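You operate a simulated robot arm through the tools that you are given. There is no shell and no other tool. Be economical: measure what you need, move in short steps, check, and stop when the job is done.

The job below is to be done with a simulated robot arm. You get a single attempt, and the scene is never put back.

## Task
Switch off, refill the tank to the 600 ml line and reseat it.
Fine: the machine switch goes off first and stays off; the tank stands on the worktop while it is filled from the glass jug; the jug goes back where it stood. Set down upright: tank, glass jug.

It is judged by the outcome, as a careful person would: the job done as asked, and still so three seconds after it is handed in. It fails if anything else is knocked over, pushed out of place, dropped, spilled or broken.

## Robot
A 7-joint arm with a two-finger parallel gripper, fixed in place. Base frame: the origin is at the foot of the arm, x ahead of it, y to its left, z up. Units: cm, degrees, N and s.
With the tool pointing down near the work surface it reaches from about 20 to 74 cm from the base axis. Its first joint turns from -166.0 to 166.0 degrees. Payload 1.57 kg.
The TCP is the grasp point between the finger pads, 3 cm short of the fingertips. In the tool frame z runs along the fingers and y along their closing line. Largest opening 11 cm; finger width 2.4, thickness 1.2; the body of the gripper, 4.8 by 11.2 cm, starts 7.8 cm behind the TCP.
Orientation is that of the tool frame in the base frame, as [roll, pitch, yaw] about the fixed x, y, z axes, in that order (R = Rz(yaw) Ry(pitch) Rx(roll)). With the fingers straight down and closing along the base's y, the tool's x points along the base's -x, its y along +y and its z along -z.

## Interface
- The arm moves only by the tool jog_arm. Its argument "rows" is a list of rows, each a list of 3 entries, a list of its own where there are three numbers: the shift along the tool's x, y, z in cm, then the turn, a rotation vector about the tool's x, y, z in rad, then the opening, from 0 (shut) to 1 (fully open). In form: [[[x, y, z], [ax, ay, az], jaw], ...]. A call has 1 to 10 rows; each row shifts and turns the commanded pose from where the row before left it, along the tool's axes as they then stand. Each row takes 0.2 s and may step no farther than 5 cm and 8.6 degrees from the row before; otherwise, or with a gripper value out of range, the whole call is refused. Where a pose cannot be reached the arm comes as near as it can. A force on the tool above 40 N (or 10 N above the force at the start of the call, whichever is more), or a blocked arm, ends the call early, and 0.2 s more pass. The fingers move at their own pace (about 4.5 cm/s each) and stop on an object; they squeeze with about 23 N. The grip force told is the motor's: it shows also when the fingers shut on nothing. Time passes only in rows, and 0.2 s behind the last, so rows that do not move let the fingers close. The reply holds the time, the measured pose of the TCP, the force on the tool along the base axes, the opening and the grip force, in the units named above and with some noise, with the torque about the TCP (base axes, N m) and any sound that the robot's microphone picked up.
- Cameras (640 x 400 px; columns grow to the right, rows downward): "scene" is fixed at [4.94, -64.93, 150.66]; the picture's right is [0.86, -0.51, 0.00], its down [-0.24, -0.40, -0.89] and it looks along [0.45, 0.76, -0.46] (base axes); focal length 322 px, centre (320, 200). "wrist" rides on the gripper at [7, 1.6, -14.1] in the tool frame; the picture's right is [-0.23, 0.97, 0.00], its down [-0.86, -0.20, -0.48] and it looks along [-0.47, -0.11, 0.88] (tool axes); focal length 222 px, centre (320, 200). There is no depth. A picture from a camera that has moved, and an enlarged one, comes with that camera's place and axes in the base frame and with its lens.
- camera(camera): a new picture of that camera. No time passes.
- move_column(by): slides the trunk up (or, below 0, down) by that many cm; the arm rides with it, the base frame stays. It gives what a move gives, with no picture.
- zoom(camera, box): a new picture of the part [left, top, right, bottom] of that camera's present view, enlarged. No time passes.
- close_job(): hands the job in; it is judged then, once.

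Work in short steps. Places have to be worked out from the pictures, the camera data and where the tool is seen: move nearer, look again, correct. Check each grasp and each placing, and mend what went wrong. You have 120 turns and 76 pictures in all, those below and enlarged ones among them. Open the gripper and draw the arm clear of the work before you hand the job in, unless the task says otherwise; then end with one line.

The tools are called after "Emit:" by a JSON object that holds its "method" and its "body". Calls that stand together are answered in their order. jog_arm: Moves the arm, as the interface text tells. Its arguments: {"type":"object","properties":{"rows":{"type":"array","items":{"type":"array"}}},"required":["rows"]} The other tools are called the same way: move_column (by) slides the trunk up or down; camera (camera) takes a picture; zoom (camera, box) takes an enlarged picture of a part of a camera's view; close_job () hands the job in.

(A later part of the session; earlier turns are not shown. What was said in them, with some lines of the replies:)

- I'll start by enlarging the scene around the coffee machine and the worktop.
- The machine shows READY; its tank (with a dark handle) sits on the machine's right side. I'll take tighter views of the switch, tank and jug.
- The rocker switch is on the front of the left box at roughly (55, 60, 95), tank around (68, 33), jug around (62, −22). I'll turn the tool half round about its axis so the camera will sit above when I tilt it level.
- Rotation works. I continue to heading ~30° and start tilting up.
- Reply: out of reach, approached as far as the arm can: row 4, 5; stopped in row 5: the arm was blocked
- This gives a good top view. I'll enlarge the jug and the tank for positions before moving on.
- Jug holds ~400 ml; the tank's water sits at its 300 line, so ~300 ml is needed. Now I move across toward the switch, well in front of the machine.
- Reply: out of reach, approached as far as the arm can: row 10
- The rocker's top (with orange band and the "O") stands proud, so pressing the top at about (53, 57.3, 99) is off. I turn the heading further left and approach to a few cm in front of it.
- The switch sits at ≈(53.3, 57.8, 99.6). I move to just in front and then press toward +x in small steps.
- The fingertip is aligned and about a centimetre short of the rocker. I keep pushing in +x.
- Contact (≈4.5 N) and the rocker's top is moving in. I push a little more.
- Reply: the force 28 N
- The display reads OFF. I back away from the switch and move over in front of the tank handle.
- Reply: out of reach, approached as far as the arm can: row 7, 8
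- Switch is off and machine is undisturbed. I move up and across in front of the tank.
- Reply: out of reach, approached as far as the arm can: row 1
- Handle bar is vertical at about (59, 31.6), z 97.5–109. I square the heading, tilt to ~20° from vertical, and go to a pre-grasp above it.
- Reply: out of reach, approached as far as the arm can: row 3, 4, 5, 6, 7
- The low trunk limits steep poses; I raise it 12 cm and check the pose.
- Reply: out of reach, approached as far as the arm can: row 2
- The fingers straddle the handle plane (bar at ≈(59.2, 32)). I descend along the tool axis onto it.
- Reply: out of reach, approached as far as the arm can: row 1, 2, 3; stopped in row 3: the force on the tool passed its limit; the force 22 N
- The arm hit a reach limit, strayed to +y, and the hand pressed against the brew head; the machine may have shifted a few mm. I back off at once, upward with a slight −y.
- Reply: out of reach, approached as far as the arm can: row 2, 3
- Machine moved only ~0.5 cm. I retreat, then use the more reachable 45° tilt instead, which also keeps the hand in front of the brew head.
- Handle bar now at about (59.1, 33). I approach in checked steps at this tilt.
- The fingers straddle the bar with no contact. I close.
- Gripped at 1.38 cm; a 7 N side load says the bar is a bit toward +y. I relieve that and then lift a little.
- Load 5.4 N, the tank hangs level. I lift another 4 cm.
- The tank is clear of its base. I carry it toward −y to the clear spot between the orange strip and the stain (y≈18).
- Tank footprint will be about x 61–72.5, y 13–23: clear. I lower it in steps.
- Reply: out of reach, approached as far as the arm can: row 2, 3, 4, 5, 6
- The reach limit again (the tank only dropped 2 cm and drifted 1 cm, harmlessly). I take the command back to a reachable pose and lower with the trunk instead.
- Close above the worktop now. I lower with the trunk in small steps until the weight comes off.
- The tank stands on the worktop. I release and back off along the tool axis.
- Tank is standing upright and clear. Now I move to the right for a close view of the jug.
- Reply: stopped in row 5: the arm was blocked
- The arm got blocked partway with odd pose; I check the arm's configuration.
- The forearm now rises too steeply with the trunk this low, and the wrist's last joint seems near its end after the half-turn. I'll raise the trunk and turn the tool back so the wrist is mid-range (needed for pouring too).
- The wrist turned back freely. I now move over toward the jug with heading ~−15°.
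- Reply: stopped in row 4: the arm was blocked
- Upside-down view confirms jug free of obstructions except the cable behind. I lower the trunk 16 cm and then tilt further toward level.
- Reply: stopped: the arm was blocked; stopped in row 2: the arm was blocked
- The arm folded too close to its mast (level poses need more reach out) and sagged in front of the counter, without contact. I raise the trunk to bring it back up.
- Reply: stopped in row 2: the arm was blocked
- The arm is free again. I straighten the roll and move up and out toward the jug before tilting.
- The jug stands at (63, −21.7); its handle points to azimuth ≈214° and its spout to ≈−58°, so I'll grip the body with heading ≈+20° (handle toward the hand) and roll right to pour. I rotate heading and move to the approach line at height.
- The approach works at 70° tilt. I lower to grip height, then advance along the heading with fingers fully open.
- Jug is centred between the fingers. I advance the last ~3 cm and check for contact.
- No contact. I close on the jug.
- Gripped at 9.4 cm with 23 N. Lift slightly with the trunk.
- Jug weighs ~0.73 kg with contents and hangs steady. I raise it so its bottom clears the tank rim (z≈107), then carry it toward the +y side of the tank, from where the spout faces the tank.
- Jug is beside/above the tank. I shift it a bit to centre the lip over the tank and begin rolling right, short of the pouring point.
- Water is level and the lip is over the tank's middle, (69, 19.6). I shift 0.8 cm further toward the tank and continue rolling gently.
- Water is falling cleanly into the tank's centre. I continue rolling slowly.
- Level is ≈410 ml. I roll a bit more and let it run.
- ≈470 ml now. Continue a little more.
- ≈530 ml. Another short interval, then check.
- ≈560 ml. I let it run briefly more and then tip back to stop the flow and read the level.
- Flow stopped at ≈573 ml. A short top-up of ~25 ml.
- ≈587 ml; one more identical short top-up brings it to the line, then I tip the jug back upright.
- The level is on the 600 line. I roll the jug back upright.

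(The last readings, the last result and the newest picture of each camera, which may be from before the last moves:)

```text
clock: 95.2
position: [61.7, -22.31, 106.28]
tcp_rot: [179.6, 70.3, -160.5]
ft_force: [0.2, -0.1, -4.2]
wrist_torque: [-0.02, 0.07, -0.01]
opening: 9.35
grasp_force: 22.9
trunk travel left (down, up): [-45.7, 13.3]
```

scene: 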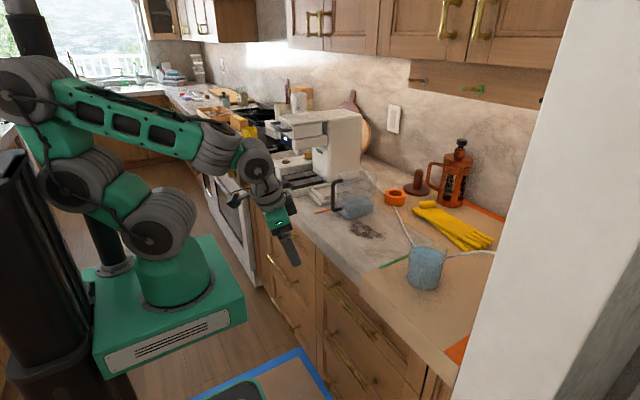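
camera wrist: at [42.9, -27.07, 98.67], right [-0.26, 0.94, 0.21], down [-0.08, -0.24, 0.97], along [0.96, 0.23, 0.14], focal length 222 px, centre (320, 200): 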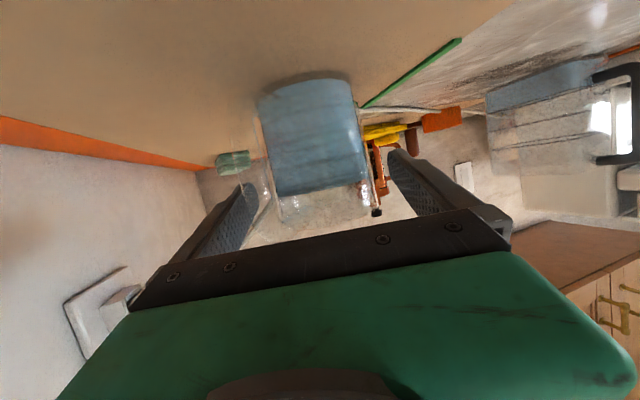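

A 0.45 cm correction in x, then I lower to the worktop in steps.

Emit:
{"method": "jog_arm", "body": {"rows": [[[0.14, 0.12, -0.4], [0, 0, 0], 0.4]]}}

Emit:
{"method": "move_column", "body": {"by": -5.2}}

Emit:
{"method": "move_column", "body": {"by": -0.5}}

```text
clock: 95.6
position: [61.19, -22.3, 106.33]
tcp_rot: [179.5, 70.2, -160.6]
ft_force: [0.0, 0.1, -3.8]
wrist_torque: [0.02, 0.03, 0.01]
opening: 9.37
grasp_force: 23.0
trunk travel left (down, up): [-45.7, 13.3]
```

```text
clock: 96.5
position: [61.17, -22.27, 101.15]
tcp_rot: [179.5, 70.2, -160.5]
ft_force: [-0.8, -0.7, -5.2]
wrist_torque: [0.02, 0.05, -0.01]
opening: 9.37
grasp_force: 22.7
trunk travel left (down, up): [-40.5, 18.5]
```

```text
clock: 97.1
position: [61.2, -22.29, 100.65]
tcp_rot: [179.6, 70.2, -160.6]
ft_force: [0.0, 0.7, -4.7]
wrist_torque: [0.02, 0.1, 0.01]
opening: 9.38
grasp_force: 22.6
trunk travel left (down, up): [-40.0, 19.0]
```

Emit:
{"method": "move_column", "body": {"by": -0.3}}

```text
clock: 97.6
position: [61.3, -22.27, 100.61]
tcp_rot: [179.9, 70.2, -160.2]
ft_force: [0.1, 0.3, 5.5]
wrist_torque: [0.31, 0.15, 0.0]
opening: 9.37
grasp_force: 23.4
trunk travel left (down, up): [-39.7, 19.3]
```

Contact: the jug stands. I open and withdraw straight back along the heading.

Emit:
{"method": "jog_arm", "body": {"rows": [[[0, 0, 0], [0, 0, 0], 0.92], [[0, 0, 0], [0, 0, 0], 1], [[0, 0, 0], [0, 0, 0], 1], [[0.5, 0, -1.4], [0, 0, 0], 1], [[0.85, 0, -2.35], [0, 0, 0], 1], [[0.85, 0, -2.35], [0, 0, 0], 1], [[0.85, 0, -2.35], [0, 0, 0], 1], [[0.85, 0, -2.35], [0, 0, 0], 1], [[0.7, 0, -1.9], [0, 0, 0], 1]]}}

Emit:
{"method": "zoom", "body": {"camera": "scene", "box": [380, 230, 470, 300]}}

```text
clock: 99.6
position: [48.37, -26.7, 100.14]
tcp_rot: [179.6, 70.1, -160.5]
ft_force: [-0.1, 0.5, -0.1]
wrist_torque: [0.03, 0.0, 0.0]
opening: 11.0
grasp_force: 0.0
trunk travel left (down, up): [-39.7, 19.3]
```

```text
5.71 times, centred on (425, 265) of scene
camera zoom: at [4.94, -64.93, 150.66], right [0.86, -0.51, 0.0], down [-0.24, -0.4, -0.89], along [0.45, 0.76, -0.46], focal length 1840 px, centre (-280, -171)
```

zoom: 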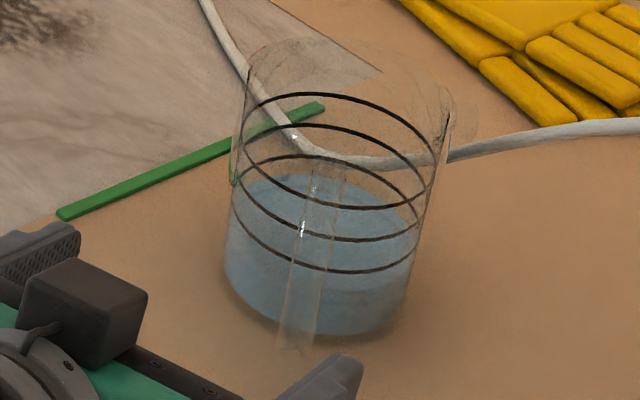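

The jug is back upright within a couple of mm. Now to the tank: raise, reduce the tilt to ~38°, and cross to the front of the tank.

Emit:
{"method": "move_column", "body": {"by": 18}}

Emit:
{"method": "jog_arm", "body": {"rows": [[[0, 0, 0], [0, 0.14, 0], 0.7], [[0, 0, 0], [0, 0.14, 0], 0.5], [[0, 0, 0], [0, 0.14, 0], 0.5], [[0, 0, 0], [0, 0.14, 0], 0.5]]}}

Emit:
{"method": "jog_arm", "body": {"rows": [[[-1.3, 4.16, 1.02], [0, 0, 0], 0.5], [[-1.3, 4.16, 1.02], [0, 0, 0], 0.5], [[-1.3, 4.16, 1.02], [0, 0, 0], 0.5], [[-1.3, 4.16, 1.02], [0, 0, 0], 0.5], [[-1.3, 4.16, 1.02], [0, 0, 0], 0.5], [[-1.3, 4.16, 1.02], [0, 0, 0], 0.5], [[-1.3, 4.16, 1.02], [0, 0, 0], 0.5], [[-1.3, 4.16, 1.02], [0, 0, 0], 0.5], [[-1.3, 4.16, 1.02], [0, 0, 0], 0.5], [[-1.3, 4.16, 1.02], [0, 0, 0], 0.5]]}}

Emit:
{"method": "jog_arm", "body": {"rows": [[[0, 0, 0], [0.07, 0, 0.09], 0.5], [[0, 0, 0], [0.07, 0, 0.09], 0.5], [[0, 0, 0], [0.07, 0, 0.09], 0.5]]}}

```text
clock: 101.6
position: [48.42, -26.85, 118.36]
tcp_rot: [179.6, 70.2, -160.5]
ft_force: [0.4, 0.0, -0.3]
wrist_torque: [-0.02, -0.02, 0.0]
opening: 11.01
grasp_force: 0.0
trunk travel left (down, up): [-57.7, 1.3]
```

```text
clock: 102.6
position: [48.46, -26.76, 118.24]
tcp_rot: [179.8, 38.0, -160.3]
ft_force: [0.0, -0.4, 0.0]
wrist_torque: [-0.02, 0.0, 0.01]
opening: 5.5
grasp_force: 0.0
trunk travel left (down, up): [-57.7, 1.3]
```

```text
clock: 104.8
position: [50.1, 17.72, 118.31]
tcp_rot: [179.9, 38.1, -160.3]
ft_force: [-0.6, 0.1, -0.3]
wrist_torque: [-0.04, -0.02, -0.03]
opening: 5.49
grasp_force: 0.1
trunk travel left (down, up): [-57.7, 1.3]
```

```text
clock: 105.6
position: [49.83, 17.78, 118.41]
tcp_rot: [179.8, 38.1, -180.0]
ft_force: [1.4, 0.6, 0.5]
wrist_torque: [-0.04, -0.01, 0.01]
opening: 5.49
grasp_force: 0.1
trunk travel left (down, up): [-57.7, 1.3]
```

Emit:
{"method": "move_column", "body": {"by": -10}}

Emit:
{"method": "jog_arm", "body": {"rows": [[[-1.23, 0.1, 2.52], [0, 0, 0], 0.5], [[-1.23, 0.1, 2.52], [0, 0, 0], 0.5]]}}

Emit:
{"method": "camera", "body": {"camera": "wrist"}}

```text
clock: 106.9
position: [49.75, 17.83, 108.3]
tcp_rot: [179.6, 38.1, -180.0]
ft_force: [0.4, 1.3, 0.5]
wrist_torque: [-0.01, -0.02, 0.0]
opening: 5.52
grasp_force: 0.0
trunk travel left (down, up): [-47.7, 11.3]
```

```text
clock: 107.5
position: [55.22, 18.38, 105.93]
tcp_rot: [179.6, 38.1, -180.0]
ft_force: [-0.6, 0.2, 0.1]
wrist_torque: [0.0, 0.0, 0.01]
opening: 5.51
grasp_force: 0.0
trunk travel left (down, up): [-47.7, 11.3]
```

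```text
7 pictures are left
camera wrist: at [40.92, 19.83, 112.8], right [0.18, 0.97, 0.14], down [0.38, -0.2, 0.9], along [0.91, -0.1, -0.4], focal length 222 px, centre (320, 200)
```

wrist: 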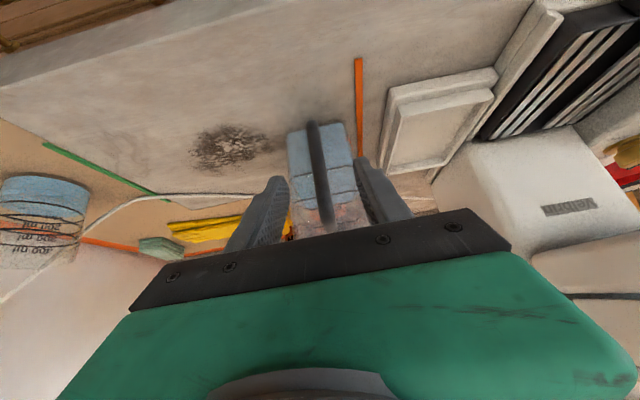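

Handle is centred between the fingers. I advance the last ~5 cm and close.

Emit:
{"method": "jog_arm", "body": {"rows": [[[-1.1, -0.33, 2.4], [0, 0, 0], 0.5], [[-1.1, 0, 2.4], [0, 0, 0], 0.5], [[0, 0, 0], [0, 0, 0], 0.2], [[0, 0, 0], [0, 0, 0], 0], [[0, 0, 0], [0, 0, 0], 0], [[0, 0, 0], [0, 0, 0], 0]]}}

```text
clock: 108.9
position: [59.9, 17.87, 103.6]
tcp_rot: [179.7, 38.2, -179.9]
ft_force: [0.5, 0.3, 0.3]
wrist_torque: [-0.16, -0.14, 0.09]
opening: 1.38
grasp_force: 22.7
trunk travel left (down, up): [-47.7, 11.3]
```

Firm grip (1.38 cm). Lift slightly with the trunk and check that it doesn't sag.

Emit:
{"method": "move_column", "body": {"by": 1.2}}

Emit:
{"method": "move_column", "body": {"by": 5.8}}

Emit:
{"method": "zoom", "body": {"camera": "scene", "box": [290, 110, 410, 220]}}

```text
clock: 109.5
position: [59.97, 17.63, 104.64]
tcp_rot: [179.9, 37.9, -179.9]
ft_force: [-0.8, -0.7, -6.4]
wrist_torque: [0.0, 0.63, -0.02]
opening: 1.41
grasp_force: 22.7
trunk travel left (down, up): [-48.9, 10.1]
```

```text
clock: 110.5
position: [60.04, 17.85, 110.53]
tcp_rot: [179.9, 38.0, 180.0]
ft_force: [0.7, 1.0, -8.2]
wrist_torque: [-0.05, 0.61, -0.02]
opening: 1.38
grasp_force: 23.1
trunk travel left (down, up): [-54.7, 4.3]
```

```text
3.64 times, centred on (350, 165) of scene
camera zoom: at [4.94, -64.93, 150.66], right [0.86, -0.51, 0.0], down [-0.24, -0.4, -0.89], along [0.45, 0.76, -0.46], focal length 1171 px, centre (211, 327)
```

zoom: 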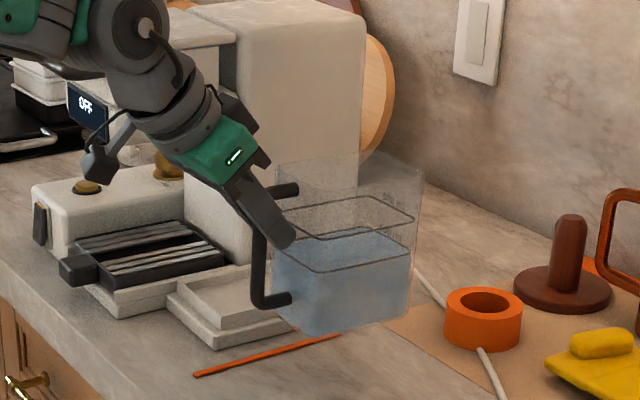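

The tank hangs level with the water on the 600 line. I carry it over its seat at y≈33.

Emit:
{"method": "jog_arm", "body": {"rows": [[[0.1, 1.2, -0.1], [0, 0, 0], 0], [[0.1, 2.4, -0.1], [0, 0, 0], 0], [[0.1, 2.4, -0.1], [0, 0, 0], 0], [[0.1, 2.4, -0.1], [0, 0, 0], 0], [[0.1, 2.4, -0.05], [0, 0, 0], 0], [[0.1, 2.2, -0.05], [0, 0, 0], 0], [[0.1, 1.4, -0.05], [0, 0, 0], 0], [[0, 0.7, 0], [0, 0, 0], 0]]}}

Emit:
{"method": "zoom", "body": {"camera": "scene", "box": [280, 110, 370, 200]}}

```text
clock: 112.3
position: [58.78, 32.81, 110.62]
tcp_rot: [179.8, 38.0, -180.0]
ft_force: [-0.2, -0.5, -7.1]
wrist_torque: [0.01, 0.59, -0.03]
opening: 1.35
grasp_force: 22.9
trunk travel left (down, up): [-54.7, 4.3]
```

```text
4.44 times, centred on (325, 155) of scene
camera zoom: at [4.94, -64.93, 150.66], right [0.86, -0.51, 0.0], down [-0.24, -0.4, -0.89], along [0.45, 0.76, -0.46], focal length 1431 px, centre (298, 400)
```

zoom: 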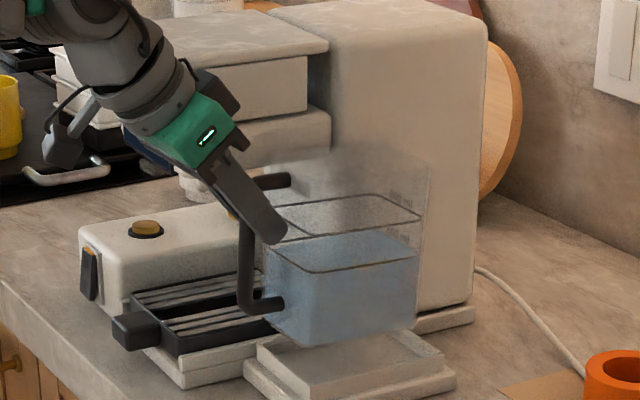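

Compared with the earlier lift-out picture, the tank is ~0.7 cm too far toward −x. I correct (+0.8 x, +0.2 y) and lower most of the way, staying just above the seat.

Emit:
{"method": "jog_arm", "body": {"rows": [[[-0.32, 0.1, 0.25], [0, 0, 0], 0], [[-0.32, 0.1, 0.25], [0, 0, 0], 0], [[0, 0, 0], [0, 0, 0], 0]]}}

Emit:
{"method": "move_column", "body": {"by": -2.2}}

Emit:
{"method": "zoom", "body": {"camera": "scene", "box": [280, 110, 370, 200]}}

```text
clock: 113.1
position: [59.8, 33.03, 110.73]
tcp_rot: [179.9, 37.9, -179.9]
ft_force: [0.7, 0.3, -7.7]
wrist_torque: [0.0, 0.61, -0.01]
opening: 1.39
grasp_force: 23.6
trunk travel left (down, up): [-54.7, 4.3]
```

```text
clock: 113.8
position: [59.81, 33.05, 108.56]
tcp_rot: [179.8, 38.0, -179.9]
ft_force: [0.6, 0.1, -7.5]
wrist_torque: [-0.01, 0.59, -0.03]
opening: 1.39
grasp_force: 22.8
trunk travel left (down, up): [-52.5, 6.5]
```

```text
4.44 times, centred on (325, 155) of scene
camera zoom: at [4.94, -64.93, 150.66], right [0.86, -0.51, 0.0], down [-0.24, -0.4, -0.89], along [0.45, 0.76, -0.46], focal length 1431 px, centre (298, 400)
```

zoom: 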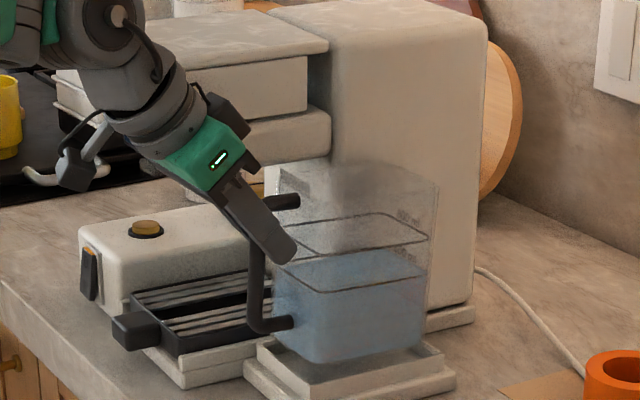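

Alignment now matches the seated picture within ~2 mm, about 2.4 cm above the seat. I lower in steps watching the force.

Emit:
{"method": "move_column", "body": {"by": -1.2}}

Emit:
{"method": "move_column", "body": {"by": -0.5}}

Emit:
{"method": "move_column", "body": {"by": -0.3}}

```text
clock: 114.4
position: [59.67, 33.25, 107.72]
tcp_rot: [179.5, 38.4, 180.0]
ft_force: [-6.5, 0.6, 6.4]
wrist_torque: [0.43, -0.67, -0.07]
opening: 1.39
grasp_force: 23.2
trunk travel left (down, up): [-51.3, 7.7]
```

```text
clock: 114.9
position: [59.66, 33.25, 107.2]
tcp_rot: [179.5, 38.3, 180.0]
ft_force: [-11.3, 1.8, 13.8]
wrist_torque: [0.61, -0.2, -0.09]
opening: 1.37
grasp_force: 23.2
trunk travel left (down, up): [-50.8, 8.2]
```

```text
clock: 115.5
position: [59.53, 32.99, 106.76]
tcp_rot: [179.7, 38.2, -180.0]
ft_force: [-11.7, 0.3, 15.5]
wrist_torque: [0.69, -0.23, -0.05]
opening: 1.41
grasp_force: 23.0
trunk travel left (down, up): [-50.5, 8.5]
```

Contact came early with an 11 N push toward −x: the tank's back is riding on the rim. I raise slightly, shift −0.5 cm in x, and look.

Emit:
{"method": "move_column", "body": {"by": 1.2}}

Emit:
{"method": "jog_arm", "body": {"rows": [[[0.2, 0, -0.15], [0, 0, 0], 0], [[0.2, 0, -0.15], [0, 0, 0], 0], [[0, 0, 0], [0, 0, 0], 0]]}}

Emit:
{"method": "zoom", "body": {"camera": "scene", "box": [295, 130, 365, 200]}}

```text
clock: 116.1
position: [59.77, 33.05, 107.42]
tcp_rot: [-179.9, 37.8, -179.8]
ft_force: [0.3, 0.5, -8.3]
wrist_torque: [0.0, 0.62, 0.02]
opening: 1.36
grasp_force: 23.8
trunk travel left (down, up): [-51.7, 7.3]
```

```text
clock: 116.9
position: [59.3, 32.98, 107.63]
tcp_rot: [179.9, 38.0, -179.9]
ft_force: [-0.2, 0.7, -7.2]
wrist_torque: [-0.02, 0.57, 0.01]
opening: 1.37
grasp_force: 22.9
trunk travel left (down, up): [-51.7, 7.3]
```

```text
5.71 times, centred on (330, 165) of scene
camera zoom: at [4.94, -64.93, 150.66], right [0.86, -0.51, 0.0], down [-0.24, -0.4, -0.89], along [0.45, 0.76, -0.46], focal length 1840 px, centre (263, 400)
```

zoom: 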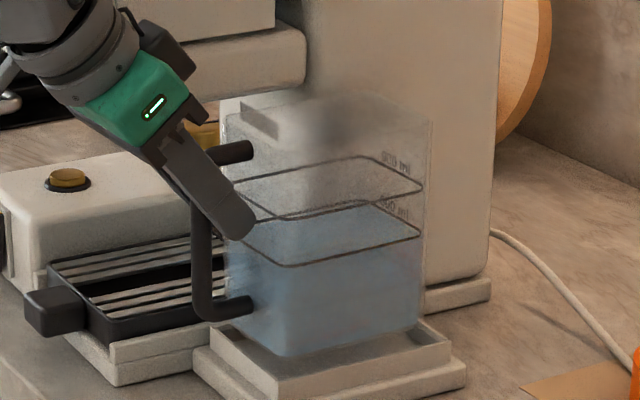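

Tank looks square over the recess. I lower again in small steps.

Emit:
{"method": "move_column", "body": {"by": -0.6}}

Emit:
{"method": "move_column", "body": {"by": -0.5}}

Emit:
{"method": "move_column", "body": {"by": -0.4}}

```text
clock: 117.4
position: [59.34, 33.06, 107.02]
tcp_rot: [179.8, 37.9, -179.9]
ft_force: [0.8, -0.7, -6.9]
wrist_torque: [0.04, 0.5, -0.01]
opening: 1.38
grasp_force: 23.0
trunk travel left (down, up): [-51.1, 7.9]
```

```text
clock: 118.0
position: [59.39, 33.07, 107.05]
tcp_rot: [179.4, 38.3, 179.8]
ft_force: [-2.9, -1.5, 7.7]
wrist_torque: [0.49, -0.52, -0.04]
opening: 1.39
grasp_force: 22.7
trunk travel left (down, up): [-50.6, 8.4]
```

```text
clock: 118.5
position: [59.3, 33.05, 106.47]
tcp_rot: [179.5, 38.3, 179.9]
ft_force: [-7.0, -3.7, 14.7]
wrist_torque: [0.68, -0.38, 0.06]
opening: 1.43
grasp_force: 22.4
trunk travel left (down, up): [-50.2, 8.8]
```

Still catching near z 107 with −x and −y reaction. I raise, shift −0.4 x and −0.25 y, and try again.

Emit:
{"method": "move_column", "body": {"by": 1.3}}

Emit:
{"method": "jog_arm", "body": {"rows": [[[0.16, -0.12, -0.12], [0, 0, 0], 0], [[0.16, -0.12, -0.12], [0, 0, 0], 0], [[0, 0, 0], [0, 0, 0], 0]]}}

Emit:
{"method": "move_column", "body": {"by": -1.0}}

Emit:
{"method": "move_column", "body": {"by": -0.5}}

```text
clock: 119.1
position: [59.29, 33.12, 107.19]
tcp_rot: [180.0, 37.7, -179.7]
ft_force: [-0.5, 0.5, -8.2]
wrist_torque: [-0.02, 0.61, 0.02]
opening: 1.39
grasp_force: 23.0
trunk travel left (down, up): [-51.5, 7.5]
```

```text
clock: 119.9
position: [59.01, 32.85, 107.41]
tcp_rot: [179.8, 38.0, -179.9]
ft_force: [-0.6, 0.3, -7.3]
wrist_torque: [-0.05, 0.6, 0.02]
opening: 1.39
grasp_force: 23.1
trunk travel left (down, up): [-51.5, 7.5]
```

```text
clock: 120.5
position: [59.0, 32.7, 106.83]
tcp_rot: [179.5, 38.3, 179.8]
ft_force: [0.3, -0.9, 6.0]
wrist_torque: [0.35, 0.12, -0.02]
opening: 1.37
grasp_force: 23.6
trunk travel left (down, up): [-50.5, 8.5]
```

```text
clock: 121.0
position: [58.98, 32.83, 106.44]
tcp_rot: [179.5, 38.4, 179.9]
ft_force: [-1.3, -0.2, 18.9]
wrist_torque: [0.82, -0.1, 0.02]
opening: 1.4
grasp_force: 22.7
trunk travel left (down, up): [-50.0, 9.0]
```

Now only vertical force. I look to see whether it is seated or resting on the rim.

Emit:
{"method": "zoom", "body": {"camera": "scene", "box": [295, 130, 365, 200]}}

```text
5.71 times, centred on (330, 165) of scene
camera zoom: at [4.94, -64.93, 150.66], right [0.86, -0.51, 0.0], down [-0.24, -0.4, -0.89], along [0.45, 0.76, -0.46], focal length 1840 px, centre (263, 400)
```

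zoom: 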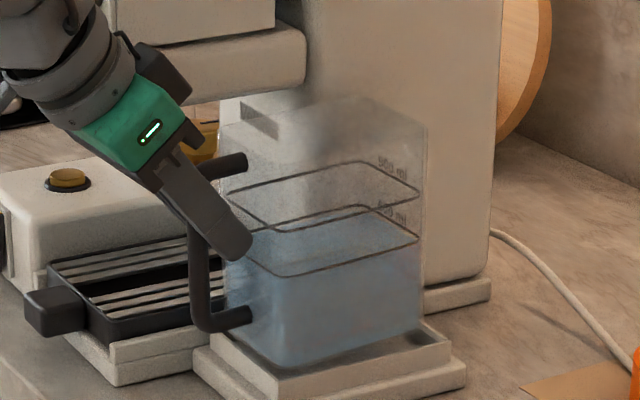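

The picture shows the tank tilted ~3° nose-up (and ~2° left-up) in the grip, from when its back rode on the rim, and it rests ~1 cm above its seat. I raise 2 cm and rotate the tool to level the tank again, re-centering on x≈59.3, y≈32.9.

Emit:
{"method": "move_column", "body": {"by": 2}}

Emit:
{"method": "jog_arm", "body": {"rows": [[[-0.12, 0.04, 0.1], [0.014, 0.03, -0.011], 0], [[-0.12, 0.03, 0.1], [0.014, 0.03, -0.011], 0], [[0, 0, 0], [0, 0, 0], 0]]}}

Emit:
{"method": "zoom", "body": {"camera": "scene", "box": [295, 130, 365, 200]}}

```text
clock: 121.7
position: [59.0, 32.72, 107.63]
tcp_rot: [-179.9, 37.7, -179.7]
ft_force: [0.1, -0.3, -7.3]
wrist_torque: [0.0, 0.58, 0.01]
opening: 1.39
grasp_force: 23.0
trunk travel left (down, up): [-52.0, 7.0]
```

```text
clock: 122.5
position: [59.44, 32.9, 107.97]
tcp_rot: [-177.8, 34.6, -178.4]
ft_force: [-0.1, 0.7, -7.7]
wrist_torque: [0.0, 0.6, -0.01]
opening: 1.38
grasp_force: 23.3
trunk travel left (down, up): [-52.0, 7.0]
```

```text
5.71 times, centred on (330, 165) of scene
camera zoom: at [4.94, -64.93, 150.66], right [0.86, -0.51, 0.0], down [-0.24, -0.4, -0.89], along [0.45, 0.76, -0.46], focal length 1840 px, centre (263, 400)
```

zoom: 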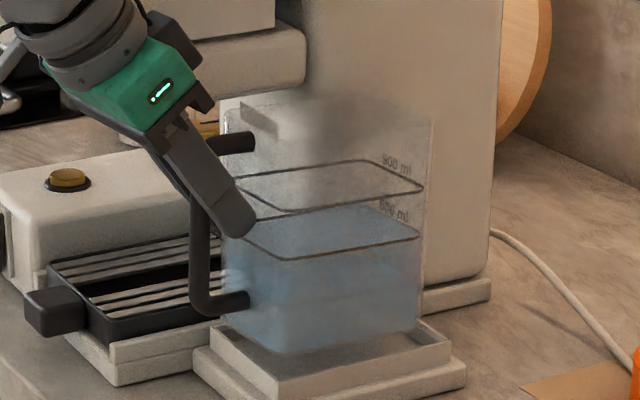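

The tank is level again and needs about +0.3 cm in x. I correct and lower in steps.

Emit:
{"method": "jog_arm", "body": {"rows": [[[-0.25, 0, 0.17], [0, 0, 0], 0], [[0, 0, 0], [0, 0, 0], 0]]}}

Emit:
{"method": "move_column", "body": {"by": -1.0}}

Emit:
{"method": "move_column", "body": {"by": -0.5}}

Emit:
{"method": "move_column", "body": {"by": -0.4}}

```text
clock: 123.1
position: [59.8, 32.88, 107.87]
tcp_rot: [-177.6, 34.5, -178.4]
ft_force: [-0.7, -0.9, -7.6]
wrist_torque: [-0.01, 0.57, -0.01]
opening: 1.39
grasp_force: 23.2
trunk travel left (down, up): [-52.0, 7.0]
```

```text
clock: 123.7
position: [59.63, 32.89, 106.72]
tcp_rot: [-177.7, 34.5, -178.4]
ft_force: [0.0, -0.1, -8.2]
wrist_torque: [0.0, 0.62, 0.02]
opening: 1.41
grasp_force: 22.8
trunk travel left (down, up): [-51.0, 8.0]
```

```text
clock: 124.2
position: [59.71, 32.83, 106.74]
tcp_rot: [-178.0, 34.9, -178.5]
ft_force: [-1.0, -1.2, 8.0]
wrist_torque: [0.48, 0.36, 0.0]
opening: 1.42
grasp_force: 22.6
trunk travel left (down, up): [-50.5, 8.5]
```

```text
clock: 124.7
position: [59.6, 32.76, 106.38]
tcp_rot: [-178.0, 34.8, -178.6]
ft_force: [-0.1, -1.9, 17.9]
wrist_torque: [0.92, -0.01, -0.05]
opening: 1.4
grasp_force: 22.5
trunk travel left (down, up): [-50.1, 8.9]
```

Contact is consistently at the left side (torque about x positive, force −y), so the tank is too far +y. I raise, shift −0.5 cm in y and retry.

Emit:
{"method": "move_column", "body": {"by": 1.3}}

Emit:
{"method": "jog_arm", "body": {"rows": [[[0, -0.25, 0], [0, 0, 0], 0], [[0, -0.25, 0], [0, 0, 0], 0], [[0, 0, 0], [0, 0, 0], 0]]}}

Emit:
{"method": "move_column", "body": {"by": -0.9}}

Emit:
{"method": "move_column", "body": {"by": -0.4}}

```text
clock: 125.3
position: [59.57, 32.77, 106.93]
tcp_rot: [-177.3, 34.2, -178.2]
ft_force: [-0.1, 0.7, -6.9]
wrist_torque: [-0.02, 0.57, 0.02]
opening: 1.37
grasp_force: 23.3
trunk travel left (down, up): [-51.4, 7.6]
```

```text
clock: 126.1
position: [59.7, 32.22, 107.36]
tcp_rot: [-177.6, 34.4, -178.4]
ft_force: [-0.1, 0.2, -8.4]
wrist_torque: [0.01, 0.59, 0.0]
opening: 1.36
grasp_force: 23.1
trunk travel left (down, up): [-51.4, 7.6]
```

```text
clock: 126.7
position: [59.66, 32.35, 106.56]
tcp_rot: [-178.0, 34.7, -178.6]
ft_force: [1.0, 0.6, -1.5]
wrist_torque: [-0.2, -0.27, 0.13]
opening: 1.39
grasp_force: 22.7
trunk travel left (down, up): [-50.5, 8.5]
```

```text
clock: 127.2
position: [59.59, 32.43, 106.35]
tcp_rot: [-177.9, 34.7, -178.4]
ft_force: [-3.5, 2.9, 6.0]
wrist_torque: [-0.12, -0.64, 0.08]
opening: 1.36
grasp_force: 23.6
trunk travel left (down, up): [-50.1, 8.9]
```

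Now the contact is at the right/back, so the fit lies between: y≈32.55, and slightly less x. I raise and retry.

Emit:
{"method": "move_column", "body": {"by": 1.0}}

Emit:
{"method": "jog_arm", "body": {"rows": [[[0.15, 0.3, -0.1], [0, 0, 0], 0], [[0, 0, 0], [0, 0, 0], 0]]}}

Emit:
{"method": "move_column", "body": {"by": -0.9}}

Emit:
{"method": "move_column", "body": {"by": -0.4}}

```text
clock: 127.8
position: [59.65, 32.37, 106.97]
tcp_rot: [-177.5, 34.4, -178.3]
ft_force: [-0.2, 0.8, -8.4]
wrist_torque: [0.01, 0.59, 0.0]
opening: 1.41
grasp_force: 22.7
trunk travel left (down, up): [-51.1, 7.9]
```

```text
clock: 128.4
position: [59.34, 32.54, 106.99]
tcp_rot: [-177.7, 34.5, -178.5]
ft_force: [0.3, -0.2, -8.2]
wrist_torque: [0.0, 0.6, 0.0]
opening: 1.37
grasp_force: 22.8
trunk travel left (down, up): [-51.1, 7.9]
```

```text
clock: 129.0
position: [59.54, 32.63, 106.34]
tcp_rot: [-177.9, 34.7, -178.5]
ft_force: [1.1, 0.9, -2.1]
wrist_torque: [0.24, 0.3, -0.07]
opening: 1.4
grasp_force: 22.3
trunk travel left (down, up): [-50.2, 8.8]
```

```text
clock: 129.5
position: [59.32, 32.59, 106.35]
tcp_rot: [-178.1, 35.0, -178.7]
ft_force: [0.2, -2.5, 16.4]
wrist_torque: [0.73, 0.08, 0.0]
opening: 1.41
grasp_force: 23.9
trunk travel left (down, up): [-49.8, 9.2]
```

The bar between flat pads fixes the tank's roll, so my small roll correction was mistaken and leaves its left edge low. I raise, undo that roll, and retry at y≈32.4.

Emit:
{"method": "move_column", "body": {"by": 1.0}}

Emit:
{"method": "jog_arm", "body": {"rows": [[[0, -0.1, 0], [-0.028, 0, 0.022], 0], [[0, 0, 0], [0, 0, 0], 0]]}}

Emit:
{"method": "move_column", "body": {"by": -0.9}}

Emit:
{"method": "move_column", "body": {"by": -0.3}}

```text
clock: 130.1
position: [59.3, 32.61, 106.32]
tcp_rot: [-177.4, 34.2, -178.3]
ft_force: [0.6, -0.2, -8.2]
wrist_torque: [-0.01, 0.56, 0.0]
opening: 1.39
grasp_force: 23.2
trunk travel left (down, up): [-50.8, 8.2]
```

```text
clock: 130.7
position: [59.31, 32.52, 106.82]
tcp_rot: [179.9, 34.5, -179.9]
ft_force: [0.2, -0.3, -8.5]
wrist_torque: [0.01, 0.59, -0.01]
opening: 1.38
grasp_force: 22.7
trunk travel left (down, up): [-50.8, 8.2]
```

```text
clock: 131.3
position: [59.52, 32.57, 106.1]
tcp_rot: [179.5, 34.8, 179.9]
ft_force: [0.6, -0.6, 1.9]
wrist_torque: [-0.17, 0.27, 0.03]
opening: 1.39
grasp_force: 22.8
trunk travel left (down, up): [-49.9, 9.1]
```

```text
clock: 131.8
position: [59.36, 32.5, 106.02]
tcp_rot: [179.4, 35.0, 179.8]
ft_force: [-0.2, -2.0, 18.9]
wrist_torque: [-0.69, -0.02, 0.04]
opening: 1.41
grasp_force: 22.3
trunk travel left (down, up): [-49.6, 9.4]
```

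Contact character changes with roll as if landing on a flat surface. I use the last picture to judge height and alignment.

Emit:
{"method": "zoom", "body": {"camera": "scene", "box": [300, 140, 360, 200]}}

```text
6.67 times, centred on (330, 170) of scene
camera zoom: at [4.94, -64.93, 150.66], right [0.86, -0.51, 0.0], down [-0.24, -0.4, -0.89], along [0.45, 0.76, -0.46], focal length 2146 px, centre (253, 400)
```

zoom: 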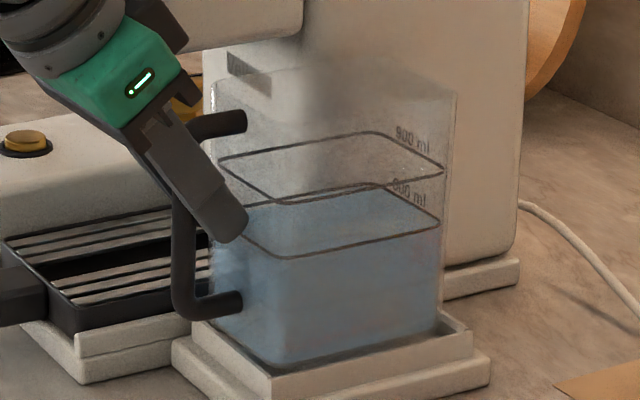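

The tank is on the rim, ~1.1 cm above its seat, with its front-right corner on the rim's inner edge; it needs about +0.4 x, +0.3 y. I raise, shift and lower.

Emit:
{"method": "move_column", "body": {"by": 0.9}}

Emit:
{"method": "jog_arm", "body": {"rows": [[[-0.31, 0.3, 0.25], [0, 0, 0], 0], [[0, 0, 0], [0, 0, 0], 0]]}}

Emit:
{"method": "move_column", "body": {"by": -0.8}}

Emit:
{"method": "move_column", "body": {"by": -0.3}}

```text
clock: 132.4
position: [59.23, 32.52, 106.24]
tcp_rot: [-179.8, 34.2, -179.8]
ft_force: [-1.6, -0.6, -4.5]
wrist_torque: [-0.11, 0.63, -0.05]
opening: 1.36
grasp_force: 23.4
trunk travel left (down, up): [-50.5, 8.5]
```

```text
clock: 133.0
position: [59.76, 32.8, 106.44]
tcp_rot: [179.8, 34.4, -180.0]
ft_force: [-0.3, -0.1, -7.9]
wrist_torque: [-0.01, 0.58, -0.01]
opening: 1.4
grasp_force: 23.1
trunk travel left (down, up): [-50.5, 8.5]
```

```text
clock: 133.6
position: [59.79, 32.86, 105.84]
tcp_rot: [179.6, 34.7, -180.0]
ft_force: [3.3, 1.6, -4.4]
wrist_torque: [0.3, 0.08, -0.1]
opening: 1.39
grasp_force: 22.3
trunk travel left (down, up): [-49.7, 9.3]
```

```text
clock: 134.1
position: [59.83, 32.89, 105.26]
tcp_rot: [179.9, 34.5, 179.9]
ft_force: [8.0, 4.0, -9.2]
wrist_torque: [0.3, -0.08, -0.04]
opening: 1.35
grasp_force: 22.3
trunk travel left (down, up): [-49.4, 9.6]
```

It has dropped into the recess (z 105.3), with front/right walls pushing +x/+y. I shift that way slightly and lower the last bit.

Emit:
{"method": "jog_arm", "body": {"rows": [[[-0.2, 0.15, 0.15], [0, 0, 0], 0], [[0, 0, 0], [0, 0, 0], 0]]}}

Emit:
{"method": "move_column", "body": {"by": -0.3}}

Emit:
{"method": "move_column", "body": {"by": -0.3}}

```text
clock: 134.7
position: [60.13, 33.07, 105.4]
tcp_rot: [180.0, 34.4, -179.8]
ft_force: [-0.4, 0.3, -9.0]
wrist_torque: [0.02, 0.59, 0.0]
opening: 1.38
grasp_force: 23.2
trunk travel left (down, up): [-49.4, 9.6]
```

```text
clock: 135.2
position: [60.13, 33.01, 105.27]
tcp_rot: [179.9, 34.6, -179.9]
ft_force: [0.1, -0.3, -5.6]
wrist_torque: [-0.06, 0.28, 0.01]
opening: 1.39
grasp_force: 22.9
trunk travel left (down, up): [-49.1, 9.9]
```

```text
clock: 135.7
position: [60.05, 33.14, 105.2]
tcp_rot: [179.5, 34.8, 180.0]
ft_force: [-2.2, 0.8, 3.2]
wrist_torque: [-0.38, -0.71, 0.02]
opening: 1.39
grasp_force: 23.0
trunk travel left (down, up): [-48.8, 10.2]
```

Free at 105.4 (below rim height) and now the back touches the floor. I lower the front the last few mm.

Emit:
{"method": "move_column", "body": {"by": -0.3}}

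Emit:
{"method": "move_column", "body": {"by": -0.2}}

```text
clock: 136.2
position: [59.95, 33.06, 104.62]
tcp_rot: [179.8, 34.7, -179.9]
ft_force: [-4.2, 0.8, 4.1]
wrist_torque: [-0.42, -0.74, 0.06]
opening: 1.37
grasp_force: 22.6
trunk travel left (down, up): [-48.5, 10.5]
```

```text
clock: 136.8
position: [59.86, 33.07, 104.61]
tcp_rot: [179.7, 34.7, -180.0]
ft_force: [-9.1, 1.2, 7.2]
wrist_torque: [-0.45, -0.19, 0.03]
opening: 1.4
grasp_force: 23.0
trunk travel left (down, up): [-48.3, 10.7]
```

z 104.6, below the estimated seat height of 104.9, and it has stopped: seated. I relieve the −x load and release, then back off along the tool axis.

Emit:
{"method": "jog_arm", "body": {"rows": [[[0.16, 0, -0.12], [0, 0, 0], 0], [[0, 0, 0], [0, 0, 0], 0]]}}

Emit:
{"method": "jog_arm", "body": {"rows": [[[0, 0, 0], [0, 0, 0], 0.2], [[0, 0, 0], [0, 0, 0], 0.4], [[0, 0, 0], [0, 0, 0], 0.5]]}}

```text
clock: 137.4
position: [59.75, 33.04, 104.54]
tcp_rot: [179.7, 34.7, 179.9]
ft_force: [1.6, 3.4, 8.1]
wrist_torque: [-0.36, -0.1, 0.09]
opening: 1.38
grasp_force: 23.3
trunk travel left (down, up): [-48.3, 10.7]
```

```text
clock: 138.2
position: [59.66, 33.03, 104.55]
tcp_rot: [179.7, 34.6, 180.0]
ft_force: [0.2, 0.0, -0.6]
wrist_torque: [-0.02, -0.01, 0.01]
opening: 5.51
grasp_force: 0.2
trunk travel left (down, up): [-48.3, 10.7]
```

Released without disturbance. I withdraw along the tool axis and raise clear.

Emit:
{"method": "jog_arm", "body": {"rows": [[[0.3, 0, -1.5], [0, 0, 0], 0.5], [[0.8, 0, -2.5], [0, 0, 0], 0.5], [[1.0, 0, -3], [0, 0, 0], 0.5], [[1.0, 0, -3], [0, 0, 0], 0.5], [[1.0, 0, -2], [0, 0, 0], 0.5]]}}

Emit:
{"method": "move_column", "body": {"by": 8}}

```text
clock: 139.4
position: [49.41, 33.1, 112.08]
tcp_rot: [179.7, 34.6, 180.0]
ft_force: [-0.4, 0.4, -0.7]
wrist_torque: [-0.01, -0.04, -0.01]
opening: 5.5
grasp_force: 0.0
trunk travel left (down, up): [-48.3, 10.7]
```

```text
clock: 140.5
position: [49.59, 33.1, 120.03]
tcp_rot: [179.9, 34.5, 179.9]
ft_force: [0.0, 0.3, 0.9]
wrist_torque: [0.02, -0.01, 0.05]
opening: 5.5
grasp_force: 0.1
trunk travel left (down, up): [-56.3, 2.7]
```

Clear of the machine; I move a bit further away and hand in.

Emit:
{"method": "jog_arm", "body": {"rows": [[[0, -3, 0], [0, 0, 0], 0.5], [[0, -4, 0], [0, 0, 0], 0.5], [[0, -4, 0], [0, 0, 0], 0.5], [[0, -3, 0], [0, 0, 0], 0.5]]}}

Emit:
{"method": "close_job", "body": {}}

```text
clock: 141.5
position: [49.43, 19.12, 119.8]
tcp_rot: [179.7, 34.6, 179.9]
ft_force: [0.6, 0.1, -0.4]
wrist_torque: [0.0, -0.01, -0.02]
opening: 5.51
grasp_force: 0.1
trunk travel left (down, up): [-56.3, 2.7]
```

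```text
The job is handed in.
```

The machine is off, the tank is filled to the 600 ml line and reseated (judged by height and contact force only, as I had no pictures left), and the jug is back upright within a few mm of where it stood; during one reach I bumped the machine and it shifted by roughly 0.5–1 cm.
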